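You operate a simulated robot arm through the tools that you are given. There is no shell and no other tool.

Carry out the task below with a simulated robot arm. There is one attempt and no reset: what you move stays moved.

Task
Click the mouse, type the yellow tent card's code and press OK.

Only the result counts: the job must be done as asked and must still hold three seconds after the hand-in. Knocking over, shifting, dropping, spilling or breaking anything else fails it.

Robot
A 7-joint arm with a two-finger parallel gripper, fixed in place. Base frame: the origin is on the floor under the middle of its stand, x ahead of it, y to its left, z up. Units: m, degrees, N and s.
It reaches about 1.247 m from its shoulder. Its first joint turns from -132.0 to 132.0 degrees. Payload 3.91 kg.
The tool frame sits at the grasp point between the pads (the TCP): z along the fingers, y along the line on which they close. The tips reach 0.03 m beyond it. Largest opening 0.11 m; finger width 0.02, thickness 0.01; the body of the gripper, 0.048 by 0.112 m, starts 0.055 m behind the TCP.
Orientation is that of the tool frame in the base frame, as [roll, pitch, yaw] about the fixed x, y, z axes, in that order (R = Rz(yaw) Ry(pitch) Rx(roll)). With the fingers straight down and closing along the base's y, the tool's x points along the base's -x, its y along +y and its z along -z.

Tools
- The arm moves only by the tool servo_tool. Its argument "commands" is a list of rows, each a list of 7 numbers: the turn, a rotation vector about the tool's x, y, z in rad, then the shift along the tool's x, y, z in mm, then the opening, from 0 (shut) to 1 (fully open). In form: [[wx, wy, wz, dx, dy, dz, grip], ...]. A call has 1 to 20 rows; each row shifts and turns the commanded pose from where the row before left it, along the tool's axes as they then stand. Rows are played at 5 a second. More than 0.05 m and 8.6 degrees between two rows, or a gripper value outside its range, and nothing of the call is played. Where a pose cannot be reached the arm comes as near as it can. A force on the tool above 40 N (or 10 N above the force at the start of the call, whichever is more), or a blocked arm, ends the call early, and 0.2 s more pass. The fingers move at their own pace (about 0.108 m/s each) and stop on an object; they squeeze with about 21 N. The grip force told is the motor's: it shows also when the fingers shut on nothing. Time passes only in rows, and 0.2 s behind the last, so rows that do not move let the fingers close. It gives the time, the measured TCP pose, the force on the tool (base axes), the opening and the grip force at its end, in the units of the frame above (readings bear some noise), with the torque about the TCP (base axes, N m) and any sound that the robot's microphone picked up, and new pictures: "show" is both (left out), scene, wrist or none.
- Cameras (640 x 400 px; columns grow to the right, rows downward): "scene" is fixed at [0.0491, 0.4996, 1.4892]; the picture's right is [-0.08, -1.00, 0.00], its down [-0.98, 0.08, -0.18] and it looks along [0.18, -0.01, -0.98] (base axes); focal length 214 px, centre (320, 200). "wrist" rides on the gripper at [0.072, 0.017, -0.103] in the tool frame; the picture's right is [-0.23, 0.97, 0.00], its down [-0.76, -0.18, -0.62] and it looks along [-0.61, -0.14, 0.78] (tool axes); focal length 222 px, centre (320, 200). There is no depth. A picture from a camera that has moved, and an enlarged one, comes with that camera's place and axes in the base frame and with its lens.
- zoom(camera, box): a new picture of the part [left, top, right, bottom] of that camera's present view, enlarged. No time passes.
- sign_off(): hands the job in; it is judged then, once.

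Nothing tells you positions but the pictures and the camera data. Unless the task says otherwise, let go and move clear before handing in.

The tools are called after "Call:" by a JSON object that holds its "fn" and its "kwargs". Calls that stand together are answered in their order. servo_tool: Moves the arm, as the interface text tells. Its arguments: {"type":"object","properties":{"commands":{"type":"array","items":{"type":"array","items":{"type":"number"}}},"show":{"type":"string","enum":["both","scene","wrist","none"]}},"required":["commands"]} The other tools are called the same way: zoom (camera, box) takes an enlarged picture of a part of a camera's view; sign_off () hands the job in.

At the start:

```text
time_s: 0.0
tcp_pos: [0.4318, 0.4058, 1.0413]
ee_rot: [180.0, 0.0, -180.0]
contact_force: [0.3, 0.1, -0.2]
torque: [0.05, -0.02, -0.01]
gripper_width: 0.11
finger_force: 0.1
```

scene: 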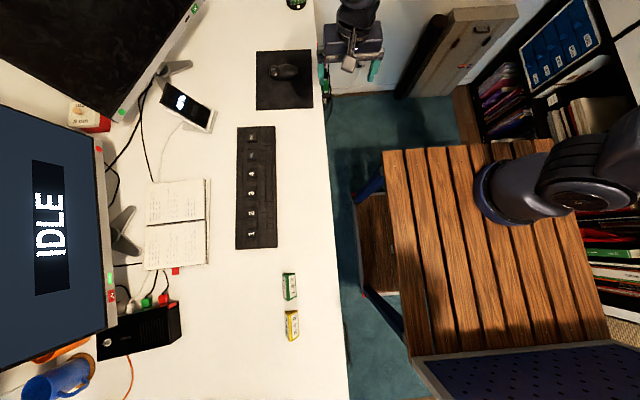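
wrist: 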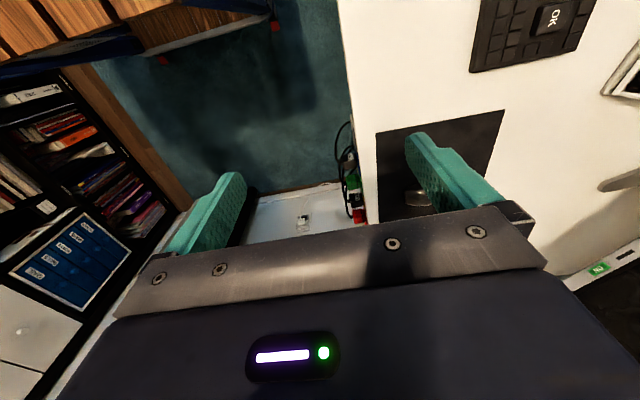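

I see a desk on the left (+y) with a mouse on a black pad at the top, a keyboard with large keys, two tent cards (green and yellow), and a screen showing IDLE. First I will enlarge the details before moving.

Call:
{"fn": "zoom", "kwargs": {"camera": "scene", "box": [220, 110, 300, 260]}}

Call:
{"fn": "zoom", "kwargs": {"camera": "scene", "box": [260, 260, 320, 350]}}

Call:
{"fn": "zoom", "kwargs": {"camera": "scene", "box": [240, 30, 340, 120]}}

Call:
{"fn": "zoom", "kwargs": {"camera": "scene", "box": [0, 100, 120, 340]}}

Call:
{"fn": "zoom", "kwargs": {"camera": "wrist", "box": [360, 0, 640, 240]}}

```text
2.67 times, centred on (260, 185) of scene
camera zoom: at [0.0491, 0.4996, 1.4892], right [-0.08, -1.0, 0.0], down [-0.98, 0.08, -0.18], along [0.18, -0.01, -0.98], focal length 572 px, centre (480, 240)
```

zoom: 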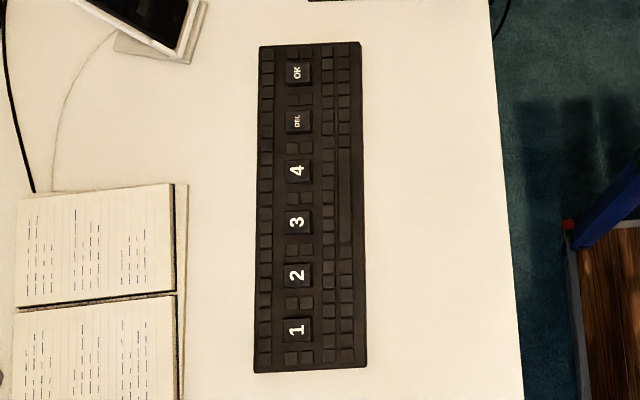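

```text
4.44 times, centred on (290, 305) of scene
camera zoom: at [0.0491, 0.4996, 1.4892], right [-0.08, -1.0, 0.0], down [-0.98, 0.08, -0.18], along [0.18, -0.01, -0.98], focal length 953 px, centre (453, -267)
```

zoom: 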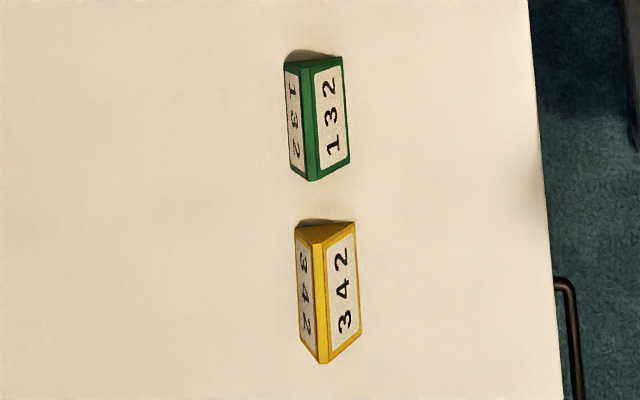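

```text
4.44 times, centred on (290, 75) of scene
camera zoom: at [0.0491, 0.4996, 1.4892], right [-0.08, -1.0, 0.0], down [-0.98, 0.08, -0.18], along [0.18, -0.01, -0.98], focal length 953 px, centre (453, 756)
```

zoom: 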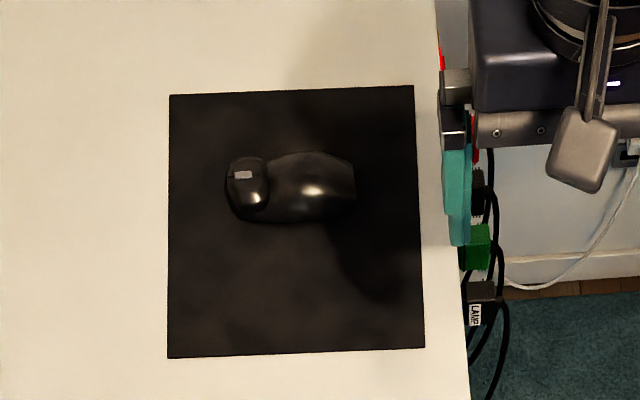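

```text
1.67 times, centred on (60, 220) of scene
camera zoom: at [0.0491, 0.4996, 1.4892], right [-0.08, -1.0, 0.0], down [-0.98, 0.08, -0.18], along [0.18, -0.01, -0.98], focal length 358 px, centre (753, 167)
```

zoom: 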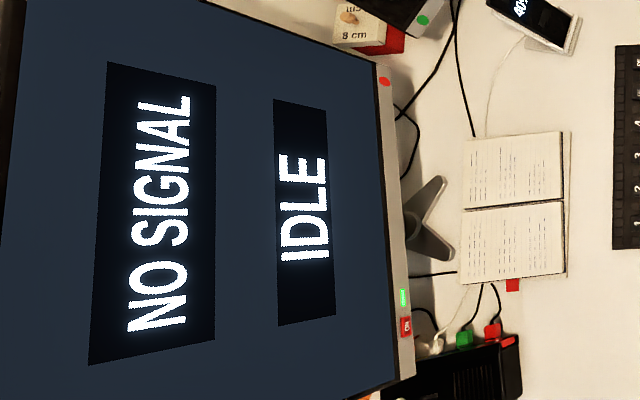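

```text
1.67 times, centred on (500, 120) of wrist
camera zoom: at [0.3606, 0.4228, 1.144], right [0.23, 0.97, 0.0], down [0.76, -0.18, 0.62], along [0.61, -0.14, -0.78], focal length 370 px, centre (20, 333)
```

zoom: 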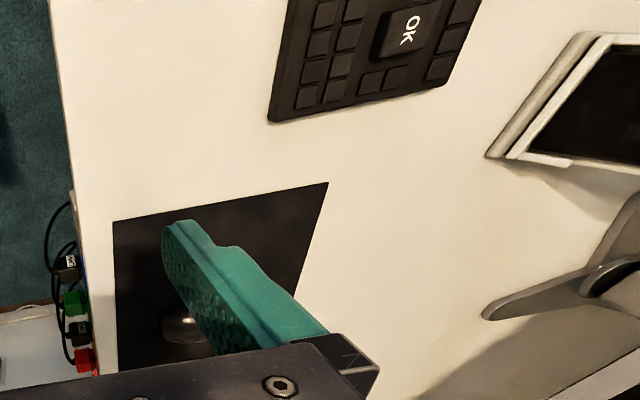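

The yellow card reads 342 (the green one is 132). Triangulating the two views puts the desk at about z = 0.75, the mouse's front button near (0.68, 0.62) and the keys near y = 0.72 (OK x≈0.43, 4 x≈0.29, 3 x≈0.22, 2 x≈0.155). I shut the gripper and move high above the mouse to look closer.

Call:
{"fn": "servo_tool", "kwargs": {"commands": [[0, 0, 0, 0, 0, 0, 0], [0, 0, 0, -30, 26, 0, 0], [0, 0, 0, -30, 26, 0, 0], [0, 0, 0, -30, 26, 0, 0], [0, 0, 0, -30, 26, 0, 0], [0, 0, 0, -30, 26, 0, 0], [0, 0, 0, -30, 26, 0, 0], [0, 0, 0, -30, 26, 0, 0], [0, 0, 0, 0, 0, 0, 0]], "show": "both"}}

```text
time_s: 2.0
tcp_pos: [0.6442, 0.5881, 1.0429]
ee_rot: [-180.0, -0.1, 180.0]
contact_force: [0.8, -0.5, -0.2]
torque: [0.0, 0.01, -0.02]
gripper_width: 0.0
finger_force: 20.7
camera wrist: at [0.5728, 0.605, 1.1455], right [0.23, 0.97, 0.0], down [0.76, -0.18, 0.62], along [0.61, -0.14, -0.78], focal length 222 px, centre (320, 200)
```

scene: 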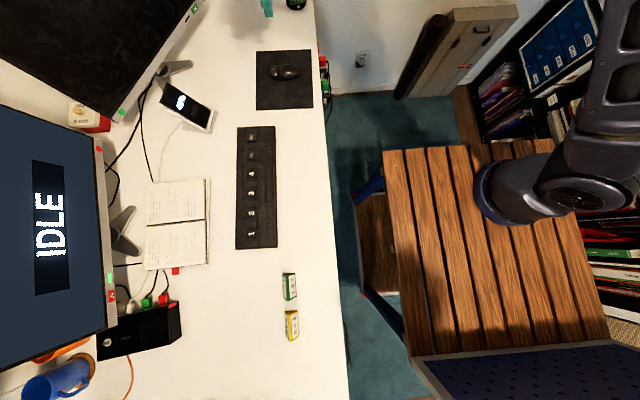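
wrist: 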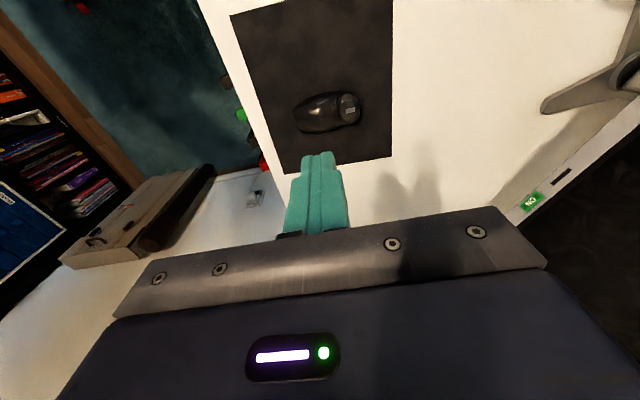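

Call:
{"fn": "zoom", "kwargs": {"camera": "wrist", "box": [270, 70, 390, 150]}}

Call:
{"fn": "zoom", "kwargs": {"camera": "scene", "box": [250, 45, 320, 115]}}

```text
5.00 times, centred on (330, 110) of wrist
camera zoom: at [0.5728, 0.605, 1.1455], right [0.23, 0.97, 0.0], down [0.76, -0.18, 0.62], along [0.61, -0.14, -0.78], focal length 1111 px, centre (270, 650)
```

zoom: 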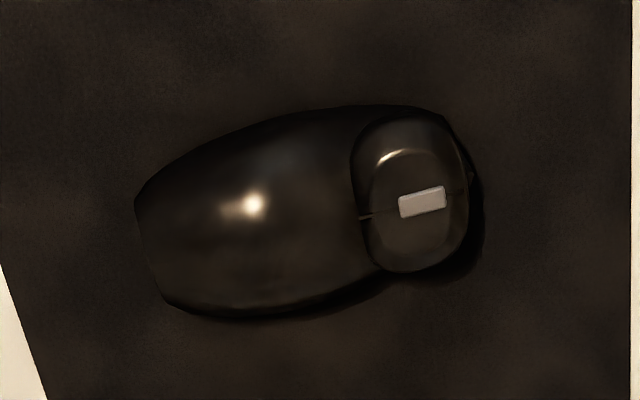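

```text
5.71 times, centred on (285, 80) of scene
camera zoom: at [0.0491, 0.4996, 1.4892], right [-0.08, -1.0, 0.0], down [-0.98, 0.08, -0.18], along [0.18, -0.01, -0.98], focal length 1226 px, centre (520, 886)
```

zoom: 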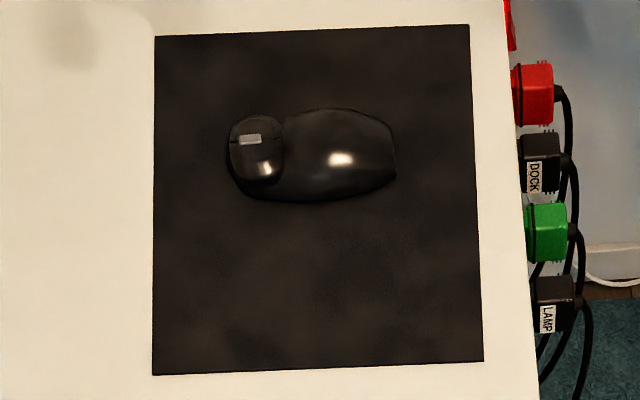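

The mouse points to +y, its wheel is at about (0.690, 0.627, 0.784), and the left button (the -x half) is centred near (0.675, 0.623). I move over the left button and descend to about 3 cm above it to check alignment.

Call:
{"fn": "servo_tool", "kwargs": {"commands": [[0, 0, 0, -32, 35, 0, 0], [0, 0, 0, 0, 0, 40, 0], [0, 0, 0, 0, 0, 40, 0], [0, 0, 0, 0, 0, 40, 0], [0, 0, 0, 0, 0, 40, 0], [0, 0, 0, 0, 0, 30, 0], [0, 0, 0, 0, 0, 0, 0]], "show": "both"}}

```text
time_s: 3.6
tcp_pos: [0.6737, 0.6216, 0.8511]
ee_rot: [-180.0, 0.0, -180.0]
contact_force: [0.3, 0.4, 0.2]
torque: [0.02, -0.01, -0.01]
gripper_width: 0.0001
finger_force: 20.2
camera wrist: at [0.6017, 0.6391, 0.953], right [0.23, 0.97, 0.0], down [0.76, -0.18, 0.62], along [0.61, -0.14, -0.78], focal length 222 px, centre (320, 200)
```

scene: 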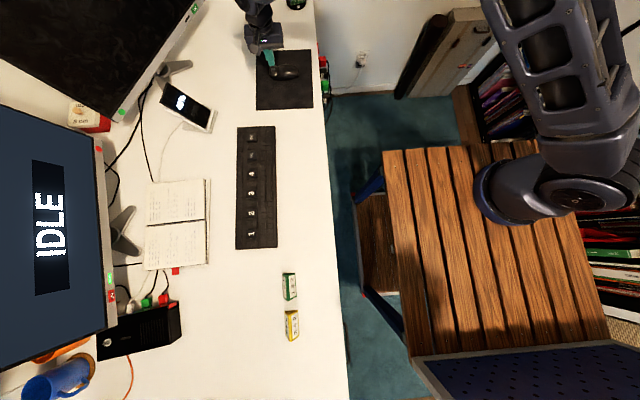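
wrist: 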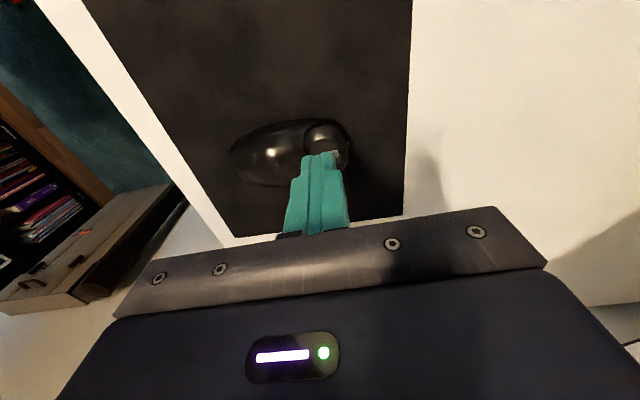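

Call:
{"fn": "zoom", "kwargs": {"camera": "wrist", "box": [220, 100, 380, 200]}}

Call:
{"fn": "zoom", "kwargs": {"camera": "scene", "box": [235, 30, 325, 100]}}

```text
4.00 times, centred on (300, 150) of wrist
camera zoom: at [0.6017, 0.6391, 0.953], right [0.23, 0.97, 0.0], down [0.76, -0.18, 0.62], along [0.61, -0.14, -0.78], focal length 888 px, centre (400, 400)
```

zoom: 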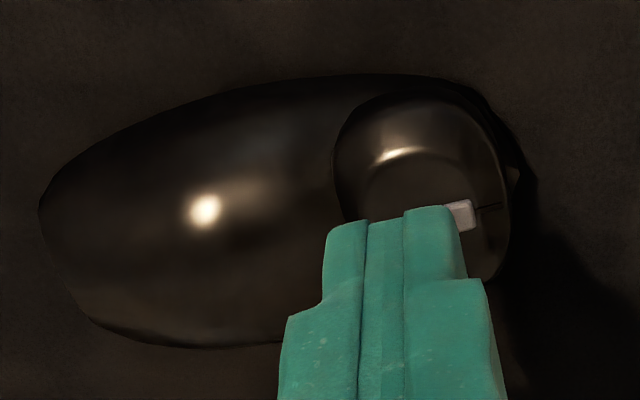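

```text
5.71 times, centred on (280, 65) of scene
camera zoom: at [0.0491, 0.4996, 1.4892], right [-0.08, -1.0, 0.0], down [-0.98, 0.08, -0.18], along [0.18, -0.01, -0.98], focal length 1226 px, centre (549, 971)
```

zoom: 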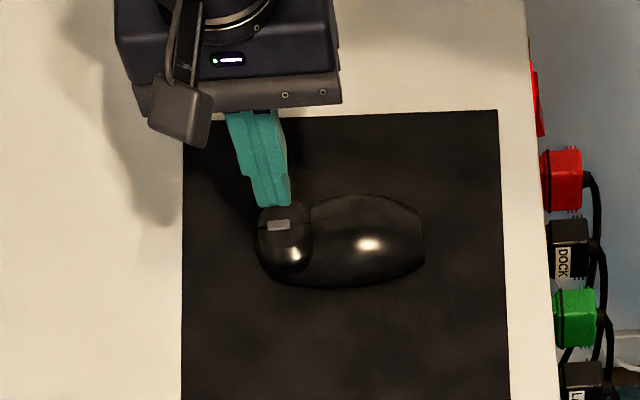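

The finger is over the left-button half, slightly close to the wheel, so I shift 4 mm toward -x and lower to just above the button surface.

Call:
{"fn": "servo_tool", "kwargs": {"commands": [[0, 0, 0, 4, 0, 0, 0], [0, 0, 0, 0, 0, 10, 0], [0, 0, 0, 0, 0, 10, 0], [0, 0, 0, 0, 0, 5, 0], [0, 0, 0, 0, 0, 3, 0], [0, 0, 0, 0, 0, 0, 0]], "show": "both"}}

Call:
{"fn": "zoom", "kwargs": {"camera": "wrist", "box": [220, 100, 380, 200]}}

Call:
{"fn": "zoom", "kwargs": {"camera": "scene", "box": [235, 30, 325, 100]}}

```text
time_s: 5.0
tcp_pos: [0.6689, 0.6224, 0.8222]
ee_rot: [-180.0, 0.0, 180.0]
contact_force: [-0.9, -0.1, -0.2]
torque: [-0.04, 0.03, -0.01]
gripper_width: 0.0002
finger_force: 21.1
camera wrist: at [0.5975, 0.6397, 0.9244], right [0.23, 0.97, 0.0], down [0.76, -0.18, 0.62], along [0.61, -0.14, -0.78], focal length 222 px, centre (320, 200)
```

scene: 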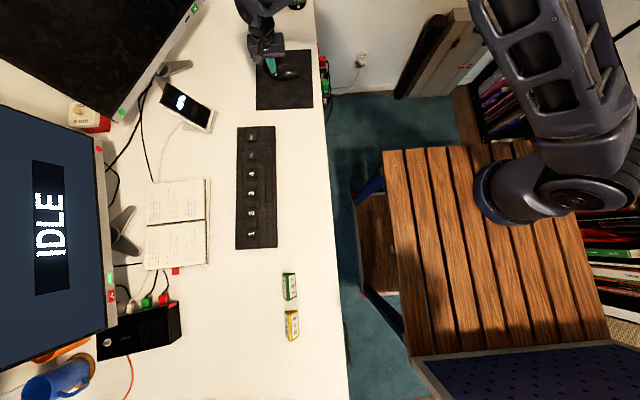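
wrist: 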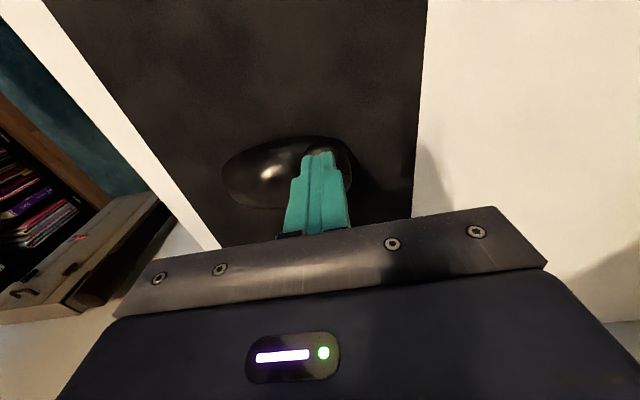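

```text
4.00 times, centred on (300, 150) of wrist
camera zoom: at [0.5975, 0.6397, 0.9244], right [0.23, 0.97, 0.0], down [0.76, -0.18, 0.62], along [0.61, -0.14, -0.78], focal length 888 px, centre (400, 400)
```

zoom: 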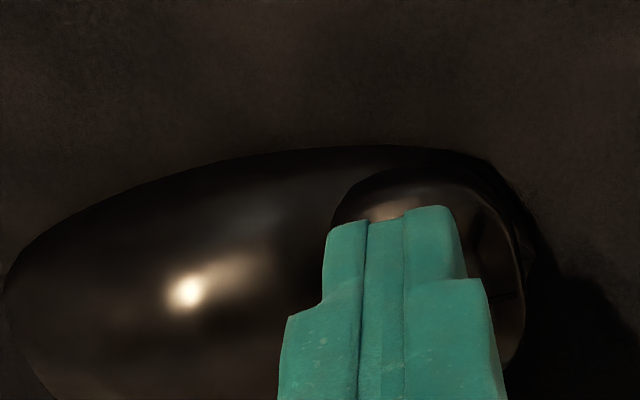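

```text
5.71 times, centred on (280, 65) of scene
camera zoom: at [0.0491, 0.4996, 1.4892], right [-0.08, -1.0, 0.0], down [-0.98, 0.08, -0.18], along [0.18, -0.01, -0.98], focal length 1226 px, centre (549, 971)
```

zoom: 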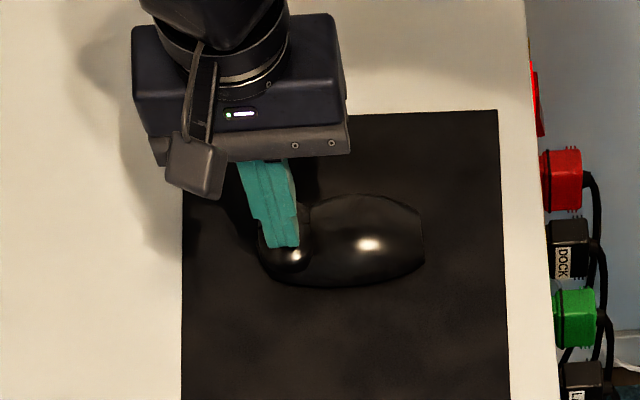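

The fingertip is about 1 cm above the left-button half with no contact yet. I descend in small steps, watching the force and sound.

Call:
{"fn": "servo_tool", "kwargs": {"commands": [[0, 0, 0, 0, 0, 2, 0], [0, 0, 0, 0, 0, 2, 0], [0, 0, 0, 0, 0, 2, 0], [0, 0, 0, 0, 0, 0, 0]], "show": "none"}}

```text
time_s: 6.0
tcp_pos: [0.6707, 0.6203, 0.8162]
ee_rot: [180.0, -0.1, -180.0]
contact_force: [-0.9, 0.0, 0.5]
torque: [0.0, -0.02, -0.02]
gripper_width: 0.0002
finger_force: 21.3
```

Call:
{"fn": "servo_tool", "kwargs": {"commands": [[0, 0, 0, 0, 0, 1.5, 0], [0, 0, 0, 0, 0, 1.5, 0], [0, 0, 0, 0, 0, 0, 0]], "show": "scene"}}

```text
time_s: 6.8
tcp_pos: [0.6714, 0.621, 0.8136]
ee_rot: [180.0, 0.0, -180.0]
contact_force: [-0.7, 0.1, -0.2]
torque: [0.02, 0.02, -0.02]
gripper_width: 0.0002
finger_force: 20.9
```

scene: 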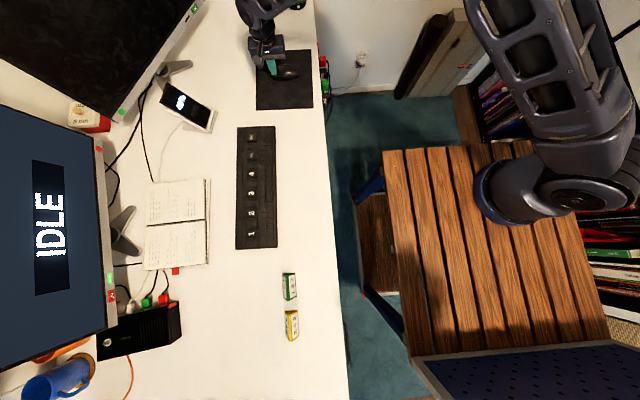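

Still no contact at tip z≈0.783. I continue downward in small steps.

Call:
{"fn": "servo_tool", "kwargs": {"commands": [[0, 0, 0, 0, 0, 1, 0], [0, 0, 0, 0, 0, 1, 0], [0, 0, 0, 0, 0, 0, 0]], "show": "scene"}}

```text
time_s: 7.6
tcp_pos: [0.6701, 0.6215, 0.813]
ee_rot: [179.9, 0.0, -180.0]
contact_force: [-0.1, -0.8, 0.1]
torque: [0.02, 0.02, 0.0]
gripper_width: 0.0001
finger_force: 20.7
```

scene: 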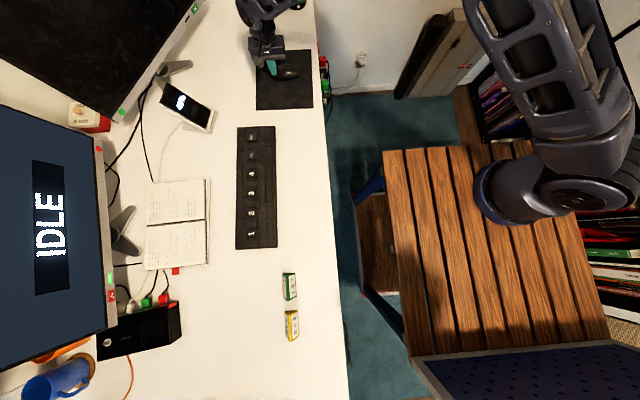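

Call:
{"fn": "servo_tool", "kwargs": {"commands": [[0, 0, 0, 0, 0, 1, 0], [0, 0, 0, 0, 0, 1, 0], [0, 0, 0, 0, 0, 0, 0]], "show": "scene"}}

Call:
{"fn": "zoom", "kwargs": {"camera": "scene", "box": [235, 30, 325, 100]}}

Call:
{"fn": "zoom", "kwargs": {"camera": "wrist", "box": [220, 100, 380, 200]}}

```text
time_s: 8.4
tcp_pos: [0.6695, 0.6219, 0.8105]
ee_rot: [-180.0, 0.0, 180.0]
contact_force: [0.8, 0.0, 0.4]
torque: [-0.03, 0.03, 0.03]
gripper_width: 0.0001
finger_force: 21.3
```

scene: 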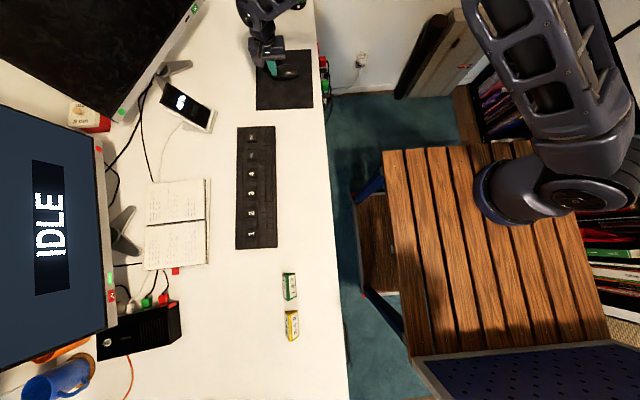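

```text
5.71 times, centred on (280, 65) of scene
camera zoom: at [0.0491, 0.4996, 1.4892], right [-0.08, -1.0, 0.0], down [-0.98, 0.08, -0.18], along [0.18, -0.01, -0.98], focal length 1226 px, centre (549, 971)
```

zoom: 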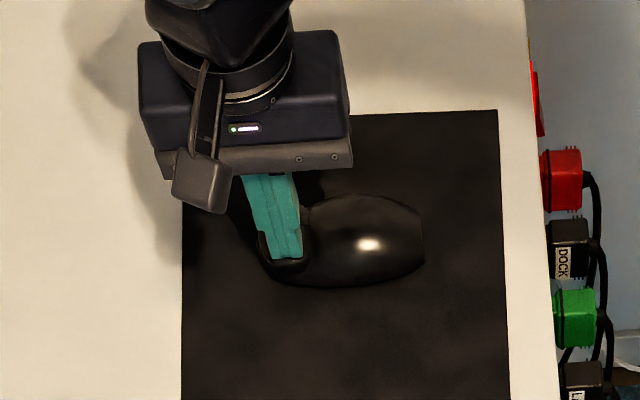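

```text
4.00 times, centred on (300, 150) of wrist
camera zoom: at [0.5988, 0.6396, 0.9135], right [0.23, 0.97, 0.0], down [0.76, -0.18, 0.62], along [0.61, -0.14, -0.78], focal length 888 px, centre (400, 400)
```

zoom: 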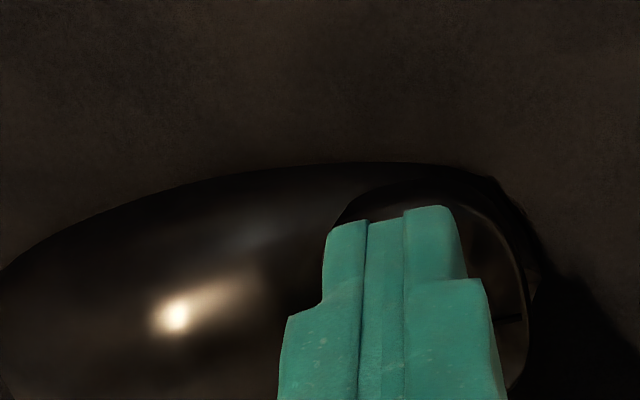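

No force yet; the tip is at about z=0.780 and still appears just above the button. Continuing 1 mm at a time.

Call:
{"fn": "servo_tool", "kwargs": {"commands": [[0, 0, 0, 0, 0, 1, 0], [0, 0, 0, 0, 0, 1, 0], [0, 0, 0, 0, 0, 0, 0]], "show": "scene"}}

```text
time_s: 9.2
tcp_pos: [0.6713, 0.622, 0.8092]
ee_rot: [-180.0, 0.0, 180.0]
contact_force: [0.5, 0.5, 1.6]
torque: [-0.01, -0.07, 0.02]
gripper_width: 0.0001
finger_force: 20.8
heard: click
```

scene: 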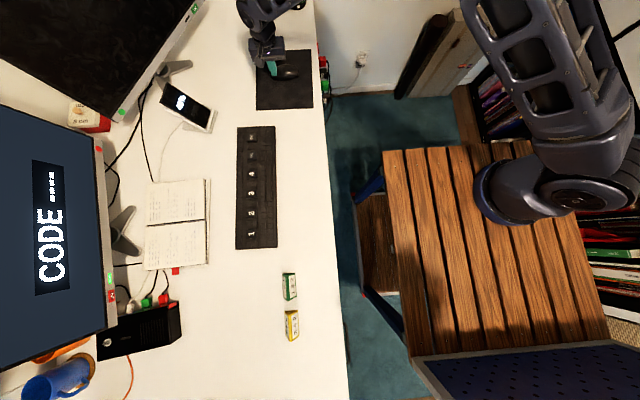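

A click was heard and the screen now shows "CODE ---". I lift straight up off the mouse and check the screen.

Call:
{"fn": "servo_tool", "kwargs": {"commands": [[0, 0, 0, 0, 0, -2, 0], [0, 0, 0, 0, 0, -8, 0], [0, 0, 0, 0, 0, -30, 0], [0, 0, 0, 0, 0, -40, 0], [0, 0, 0, 0, 0, -40, 0], [0, 0, 0, 0, 0, 0, 0]], "show": "both"}}

Call:
{"fn": "zoom", "kwargs": {"camera": "scene", "box": [0, 100, 120, 340]}}

Call:
{"fn": "zoom", "kwargs": {"camera": "scene", "box": [235, 30, 325, 100]}}

```text
time_s: 10.6
tcp_pos: [0.6731, 0.6189, 0.9286]
ee_rot: [180.0, 0.0, 179.9]
contact_force: [0.5, 0.1, -0.1]
torque: [-0.02, -0.01, 0.03]
gripper_width: 0.0
finger_force: 20.6
camera wrist: at [0.6009, 0.6368, 1.0312], right [0.23, 0.97, 0.0], down [0.76, -0.18, 0.62], along [0.61, -0.14, -0.78], focal length 222 px, centre (320, 200)
```

scene: 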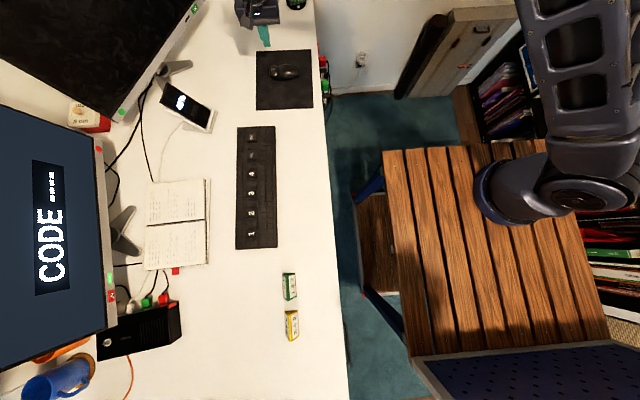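
wrist: 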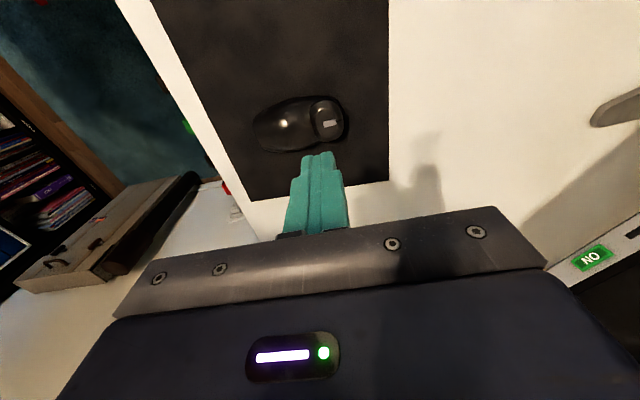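

```text
1.67 times, centred on (60, 220) of scene
camera zoom: at [0.0491, 0.4996, 1.4892], right [-0.08, -1.0, 0.0], down [-0.98, 0.08, -0.18], along [0.18, -0.01, -0.98], focal length 358 px, centre (753, 167)
```

zoom: 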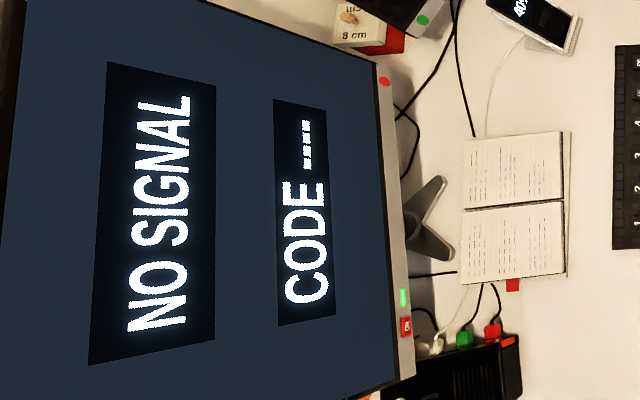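

```text
5.71 times, centred on (280, 65) of scene
camera zoom: at [0.0491, 0.4996, 1.4892], right [-0.08, -1.0, 0.0], down [-0.98, 0.08, -0.18], along [0.18, -0.01, -0.98], focal length 1226 px, centre (549, 971)
```

zoom: 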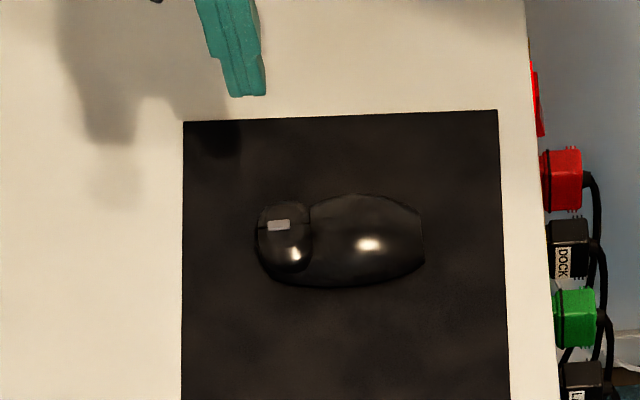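

The screen shows "CODE" with dashes and the mouse hasn't moved. I enlarge the card and the dashes to verify the code length.

Call:
{"fn": "zoom", "kwargs": {"camera": "scene", "box": [278, 305, 306, 345]}}

Call:
{"fn": "zoom", "kwargs": {"camera": "scene", "box": [20, 150, 90, 300]}}

Call:
{"fn": "zoom", "kwargs": {"camera": "scene", "box": [278, 265, 306, 305]}}

```text
10.00 times, centred on (292, 325) of scene
camera zoom: at [0.0491, 0.4996, 1.4892], right [-0.08, -1.0, 0.0], down [-0.98, 0.08, -0.18], along [0.18, -0.01, -0.98], focal length 2145 px, centre (600, -1050)
```

zoom: 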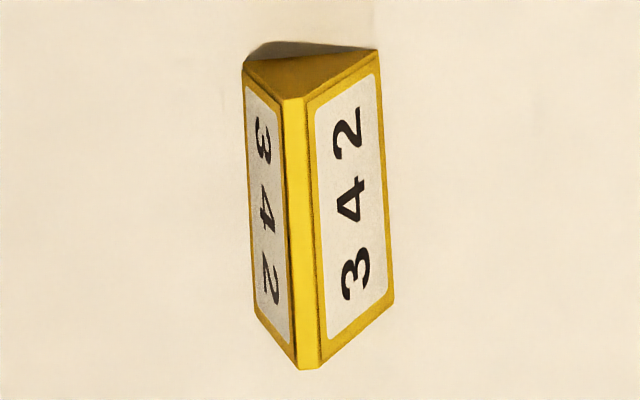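

```text
2.67 times, centred on (55, 225) of scene
camera zoom: at [0.0491, 0.4996, 1.4892], right [-0.08, -1.0, 0.0], down [-0.98, 0.08, -0.18], along [0.18, -0.01, -0.98], focal length 572 px, centre (1027, 133)
```

zoom: 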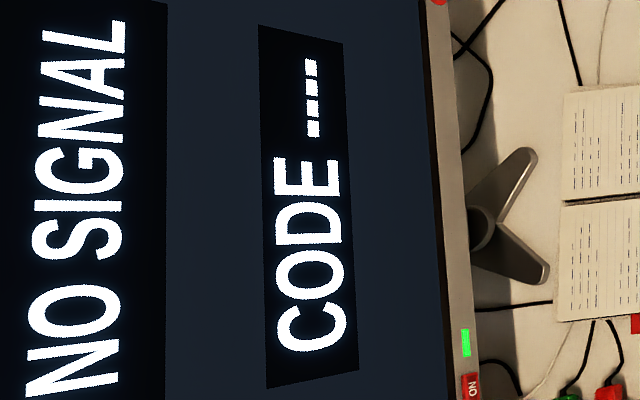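

```text
10.00 times, centred on (292, 285) of scene
camera zoom: at [0.0491, 0.4996, 1.4892], right [-0.08, -1.0, 0.0], down [-0.98, 0.08, -0.18], along [0.18, -0.01, -0.98], focal length 2145 px, centre (600, -650)
```

zoom: 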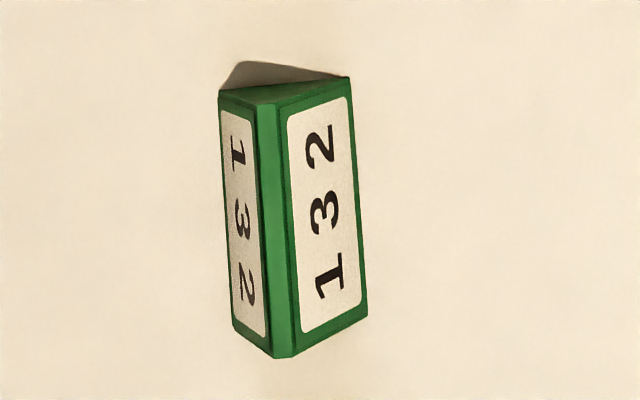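

The code is 342. I now travel at a safe height to above key 3, near (0.223, 0.718).

Call:
{"fn": "servo_tool", "kwargs": {"commands": [[0, 0, 0, 44, 9.7, 0, 0], [0, 0, 0, 44, 9.7, 0, 0], [0, 0, 0, 44, 9.7, 0, 0], [0, 0, 0, 44, 9.7, 0, 0], [0, 0, 0, 44, 9.7, 0, 0], [0, 0, 0, 44, 9.7, 0, 0], [0, 0, 0, 44, 9.7, 0, 0], [0, 0, 0, 44, 9.7, 0, 0], [0, 0, 0, 44, 9.7, 0, 0], [0, 0, 0, 44, 9.7, 0, 0], [0, 0, 0, 0, 0, 0, 0]], "show": "both"}}

```text
time_s: 13.0
tcp_pos: [0.2293, 0.7206, 0.924]
ee_rot: [-180.0, 0.1, -179.9]
contact_force: [0.1, -0.8, 0.7]
torque: [-0.02, 0.01, 0.02]
gripper_width: 0.0
finger_force: 21.0
camera wrist: at [0.158, 0.7381, 1.0273], right [0.23, 0.97, 0.0], down [0.76, -0.18, 0.62], along [0.61, -0.14, -0.78], focal length 222 px, centre (320, 200)
```

scene: 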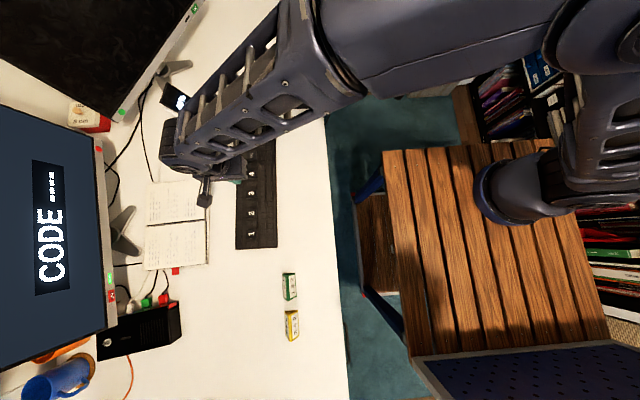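
wrist: 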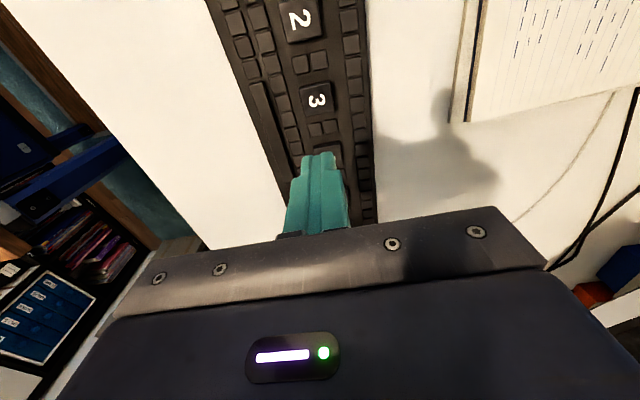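

The wrist view confirms key 3 at about (0.222, 0.722), top near z = 0.77. I centre over it and descend to about 2 cm above.

Call:
{"fn": "servo_tool", "kwargs": {"commands": [[0, 0, 0, 8, 1.5, 0, 0], [0, 0, 0, 0, 0, 35, 0], [0, 0, 0, 0, 0, 35, 0], [0, 0, 0, 0, 0, 25, 0], [0, 0, 0, 0, 0, 13, 0], [0, 0, 0, 0, 0, 0, 0]], "show": "both"}}

Call:
{"fn": "zoom", "kwargs": {"camera": "wrist", "box": [220, 80, 420, 200]}}

Call:
{"fn": "zoom", "kwargs": {"camera": "scene", "box": [200, 140, 290, 210]}}

```text
time_s: 14.4
tcp_pos: [0.2213, 0.7204, 0.8211]
ee_rot: [180.0, -0.1, -180.0]
contact_force: [-0.6, 0.5, -0.6]
torque: [0.0, 0.04, -0.02]
gripper_width: 0.0
finger_force: 20.8
camera wrist: at [0.1496, 0.7384, 0.9223], right [0.23, 0.97, 0.0], down [0.76, -0.18, 0.62], along [0.61, -0.14, -0.78], focal length 222 px, centre (320, 200)
```

scene: 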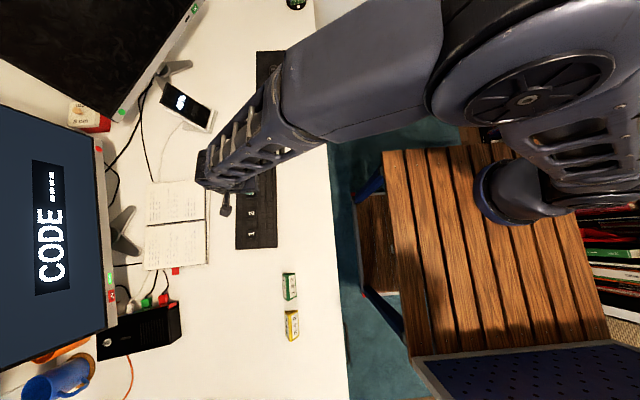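
wrist: 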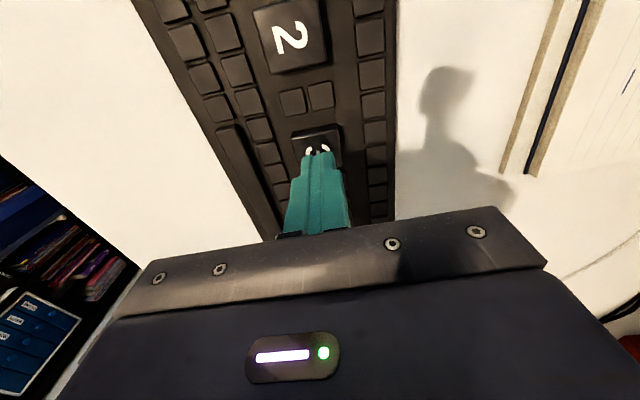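

```text
3.20 times, centred on (320, 140) of wrist
camera zoom: at [0.1496, 0.7384, 0.9223], right [0.23, 0.97, 0.0], down [0.76, -0.18, 0.62], along [0.61, -0.14, -0.78], focal length 711 px, centre (320, 392)
```

zoom: 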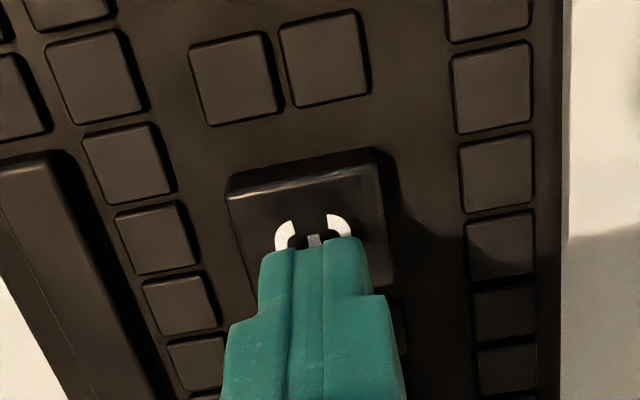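

```text
5.71 times, centred on (245, 175) of scene
camera zoom: at [0.0491, 0.4996, 1.4892], right [-0.08, -1.0, 0.0], down [-0.98, 0.08, -0.18], along [0.18, -0.01, -0.98], focal length 1226 px, centre (749, 343)
```

zoom: 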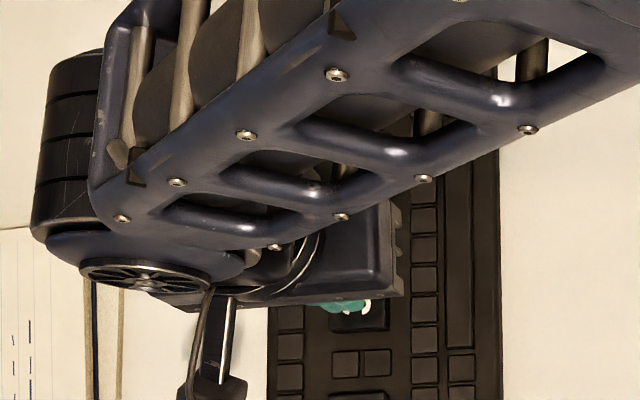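

The tip is centred over key 3. I lower in small steps until it clicks.

Call:
{"fn": "servo_tool", "kwargs": {"commands": [[0, 0, 0, 0, 0, 4, 0], [0, 0, 0, 0, 0, 3, 0], [0, 0, 0, 0, 0, 3, 0], [0, 0, 0, 0, 0, 0, 0]], "show": "none"}}

```text
time_s: 15.4
tcp_pos: [0.2226, 0.7201, 0.812]
ee_rot: [180.0, 0.0, 180.0]
contact_force: [-0.3, -0.8, 0.4]
torque: [-0.04, -0.01, -0.02]
gripper_width: 0.0
finger_force: 21.6
```

No contact yet at tip z≈0.781; continuing.

Call:
{"fn": "servo_tool", "kwargs": {"commands": [[0, 0, 0, 0, 0, 1.5, 0], [0, 0, 0, 0, 0, 1.5, 0], [0, 0, 0, 0, 0, 0, 0]], "show": "none"}}

```text
time_s: 16.2
tcp_pos: [0.2238, 0.7204, 0.8075]
ee_rot: [180.0, 0.0, -180.0]
contact_force: [-0.1, 0.3, 0.2]
torque: [0.01, 0.02, -0.02]
gripper_width: 0.0
finger_force: 21.4
```

Call:
{"fn": "servo_tool", "kwargs": {"commands": [[0, 0, 0, 0, 0, 1.5, 0], [0, 0, 0, 0, 0, 1.5, 0], [0, 0, 0, 0, 0, 0, 0]], "show": "none"}}

```text
time_s: 17.0
tcp_pos: [0.223, 0.7213, 0.8044]
ee_rot: [-180.0, -0.1, 180.0]
contact_force: [0.6, -0.8, 1.0]
torque: [-0.02, -0.02, 0.02]
gripper_width: 0.0
finger_force: 21.1
heard: click
```

A click was heard. I lift 15 mm and check the screen.

Call:
{"fn": "servo_tool", "kwargs": {"commands": [[0, 0, 0, 0, 0, -3, 0], [0, 0, 0, 0, 0, -12, 0], [0, 0, 0, 0, 0, -15, 0], [0, 0, 0, 0, 0, 0, 0]], "show": "both"}}

Call:
{"fn": "zoom", "kwargs": {"camera": "scene", "box": [20, 150, 90, 300]}}

```text
time_s: 18.0
tcp_pos: [0.2238, 0.721, 0.8356]
ee_rot: [179.9, 0.1, 179.9]
contact_force: [-0.5, -0.5, -0.1]
torque: [0.02, 0.01, 0.0]
gripper_width: 0.0
finger_force: 20.8
camera wrist: at [0.1513, 0.7389, 0.9376], right [0.23, 0.97, 0.0], down [0.76, -0.18, 0.62], along [0.61, -0.14, -0.78], focal length 222 px, centre (320, 200)
```

scene: 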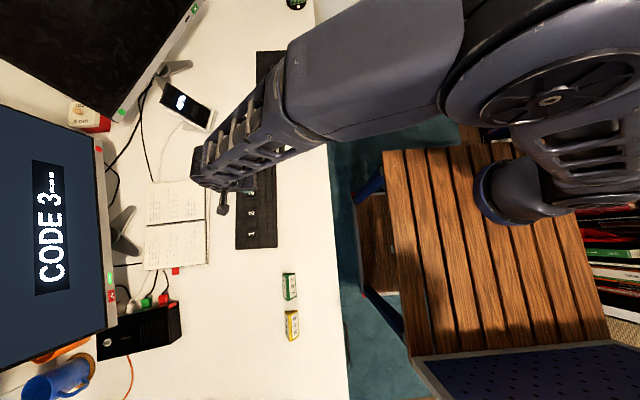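
wrist: 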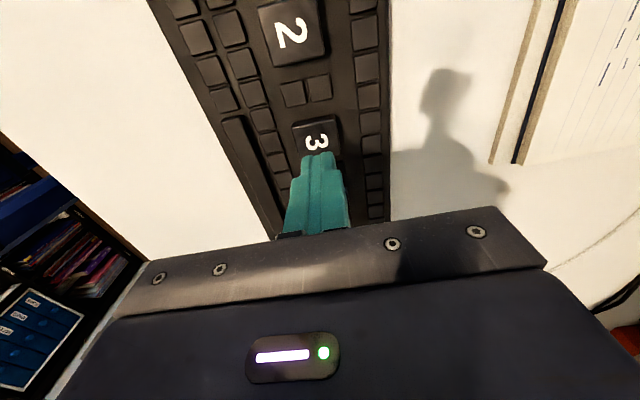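

```text
2.67 times, centred on (55, 225) of scene
camera zoom: at [0.0491, 0.4996, 1.4892], right [-0.08, -1.0, 0.0], down [-0.98, 0.08, -0.18], along [0.18, -0.01, -0.98], focal length 572 px, centre (1027, 133)
```

zoom: 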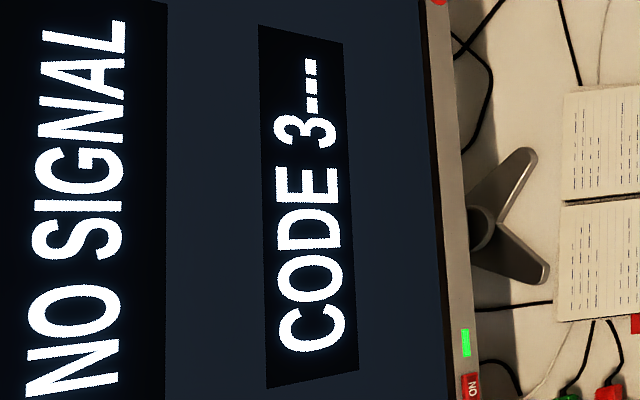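

The screen shows "CODE 3---". Next I move 68 mm in +x to key 4 at about (0.290, 0.720).

Call:
{"fn": "servo_tool", "kwargs": {"commands": [[0, 0, 0, -34, -0.7, 0, 0], [0, 0, 0, -34, -0.7, 0, 0], [0, 0, 0, 0, 0, 10, 0], [0, 0, 0, 0, 0, 0, 0]], "show": "both"}}

Call:
{"fn": "zoom", "kwargs": {"camera": "wrist", "box": [220, 80, 420, 200]}}

```text
time_s: 19.0
tcp_pos: [0.2917, 0.7199, 0.8246]
ee_rot: [-180.0, 0.0, 180.0]
contact_force: [-0.8, -0.2, -0.7]
torque: [0.0, -0.01, -0.04]
gripper_width: 0.0002
finger_force: 20.7
camera wrist: at [0.2192, 0.7382, 0.9274], right [0.23, 0.97, 0.0], down [0.76, -0.18, 0.62], along [0.61, -0.14, -0.78], focal length 222 px, centre (320, 200)
```

scene: 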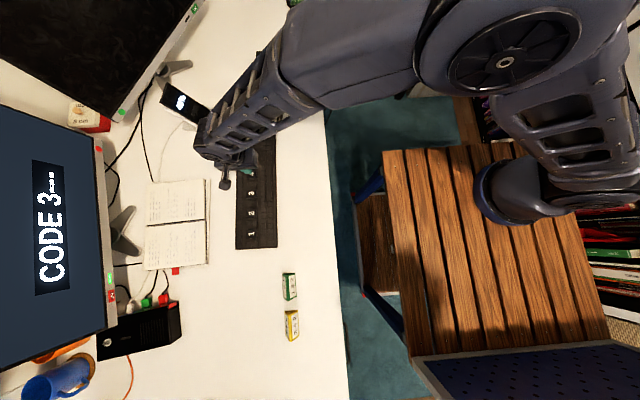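
wrist: 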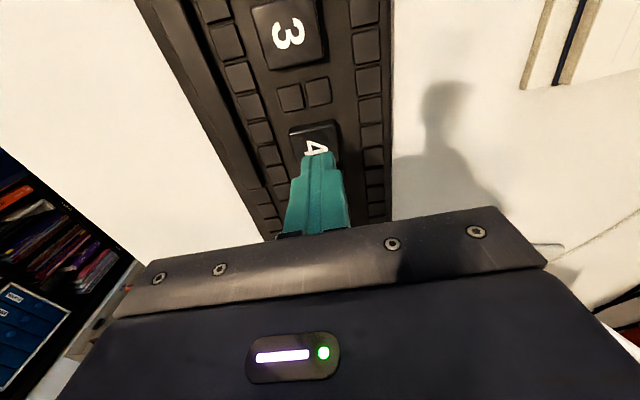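

```text
3.20 times, centred on (320, 140) of wrist
camera zoom: at [0.2192, 0.7382, 0.9274], right [0.23, 0.97, 0.0], down [0.76, -0.18, 0.62], along [0.61, -0.14, -0.78], focal length 711 px, centre (320, 392)
```

zoom: 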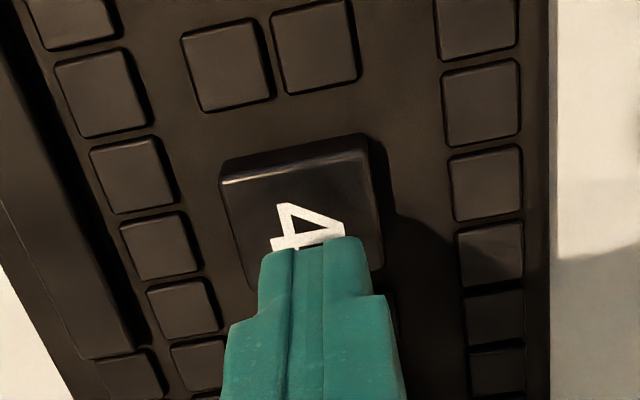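

Key 4 is centred under the tip. I press down with the same small final steps.

Call:
{"fn": "servo_tool", "kwargs": {"commands": [[0, 0, 0, 0, 0, 8, 0], [0, 0, 0, 0, 0, 6, 0], [0, 0, 0, 0, 0, 3, 0], [0, 0, 0, 0, 0, 1.5, 0], [0, 0, 0, 0, 0, 1.5, 0], [0, 0, 0, 0, 0, 0, 0]], "show": "scene"}}

```text
time_s: 20.4
tcp_pos: [0.2903, 0.7192, 0.8054]
ee_rot: [179.9, 0.0, -180.0]
contact_force: [-1.1, 0.8, 2.6]
torque: [0.03, 0.05, 0.0]
gripper_width: 0.0001
finger_force: 20.8
heard: click
```

scene: 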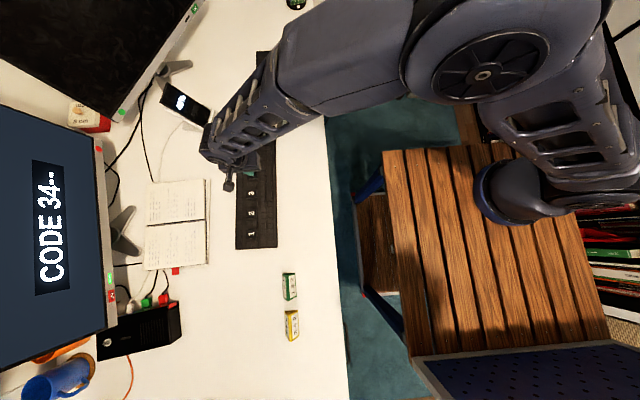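

The screen shows "CODE 34--". I lift and move 136 mm in -x to key 2 at about (0.154, 0.722).

Call:
{"fn": "servo_tool", "kwargs": {"commands": [[0, 0, 0, 0, 0, -4, 0], [0, 0, 0, 0, 0, -16, 0], [0, 0, 0, 0, 0, -15, 0], [0, 0, 0, 34, 0.6, 0, 0], [0, 0, 0, 34, 0.6, 0, 0], [0, 0, 0, 34, 0.6, 0, 0], [0, 0, 0, 34, 0.6, 0, 0], [0, 0, 0, 0, 0, 15, 0], [0, 0, 0, 0, 0, 0, 0]], "show": "both"}}

Call:
{"fn": "zoom", "kwargs": {"camera": "wrist", "box": [220, 80, 420, 200]}}

Call:
{"fn": "zoom", "kwargs": {"camera": "scene", "box": [20, 150, 90, 300]}}

```text
time_s: 22.4
tcp_pos: [0.1548, 0.72, 0.823]
ee_rot: [-180.0, 0.0, 180.0]
contact_force: [1.0, -0.4, 0.9]
torque: [-0.02, -0.02, -0.03]
gripper_width: 0.0
finger_force: 20.6
camera wrist: at [0.0834, 0.7375, 0.9258], right [0.23, 0.97, 0.0], down [0.76, -0.18, 0.62], along [0.61, -0.14, -0.78], focal length 222 px, centre (320, 200)
```

scene: 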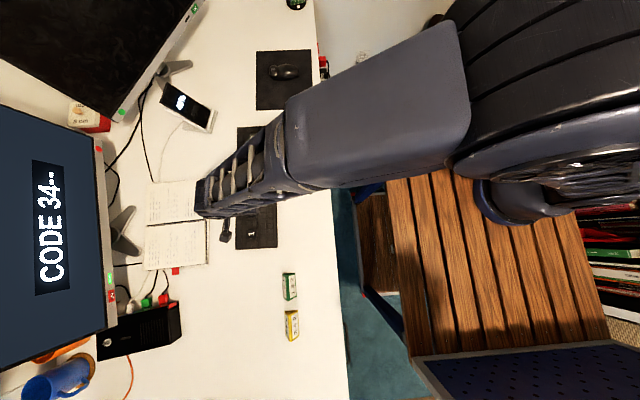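
wrist: 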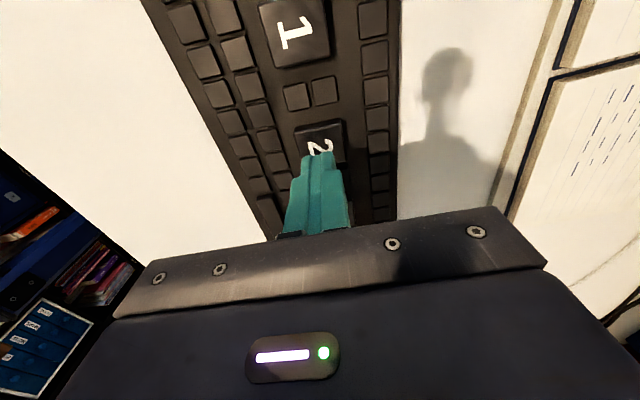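

```text
3.20 times, centred on (320, 140) of wrist
camera zoom: at [0.0834, 0.7375, 0.9258], right [0.23, 0.97, 0.0], down [0.76, -0.18, 0.62], along [0.61, -0.14, -0.78], focal length 711 px, centre (320, 392)
```

zoom: 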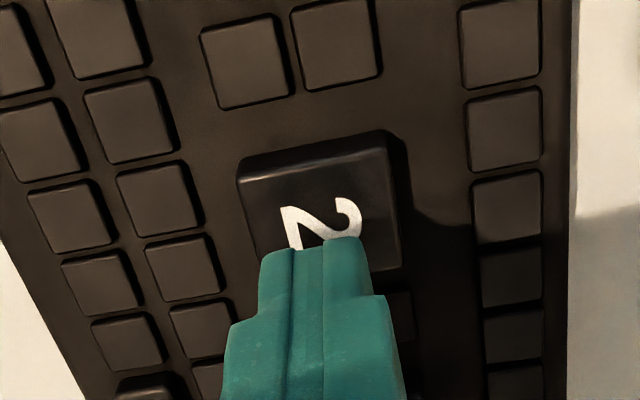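

```text
2.67 times, centred on (55, 225) of scene
camera zoom: at [0.0491, 0.4996, 1.4892], right [-0.08, -1.0, 0.0], down [-0.98, 0.08, -0.18], along [0.18, -0.01, -0.98], focal length 572 px, centre (1027, 133)
```

zoom: 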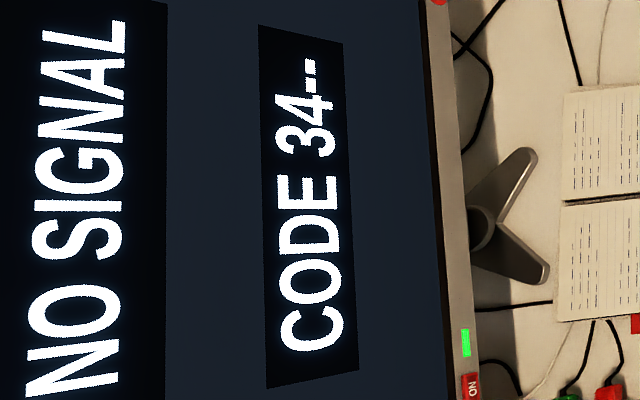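

Key 2 is under the tip; I shift 2 mm in +y to centre and press.

Call:
{"fn": "servo_tool", "kwargs": {"commands": [[0, 0, 0, 0, 2, 0, 0], [0, 0, 0, 0, 0, 8, 0], [0, 0, 0, 0, 0, 6, 0], [0, 0, 0, 0, 0, 3, 0], [0, 0, 0, 0, 0, 1.5, 0], [0, 0, 0, 0, 0, 1.5, 0], [0, 0, 0, 0, 0, 0, 0]], "show": "scene"}}

```text
time_s: 24.0
tcp_pos: [0.1537, 0.7238, 0.8046]
ee_rot: [179.9, -0.1, 180.0]
contact_force: [0.6, -2.4, 7.0]
torque: [-0.09, -0.02, -0.01]
gripper_width: 0.0001
finger_force: 20.9
heard: click
```

scene: 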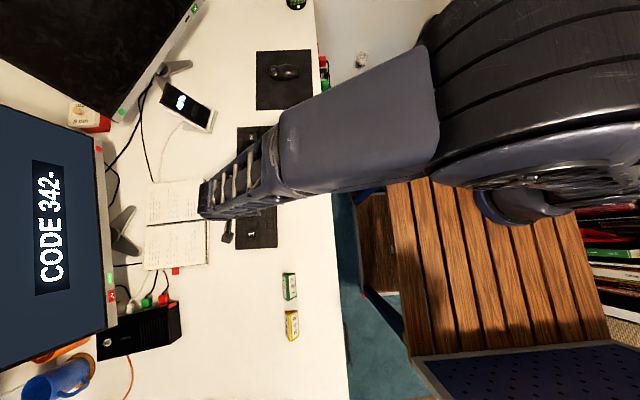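

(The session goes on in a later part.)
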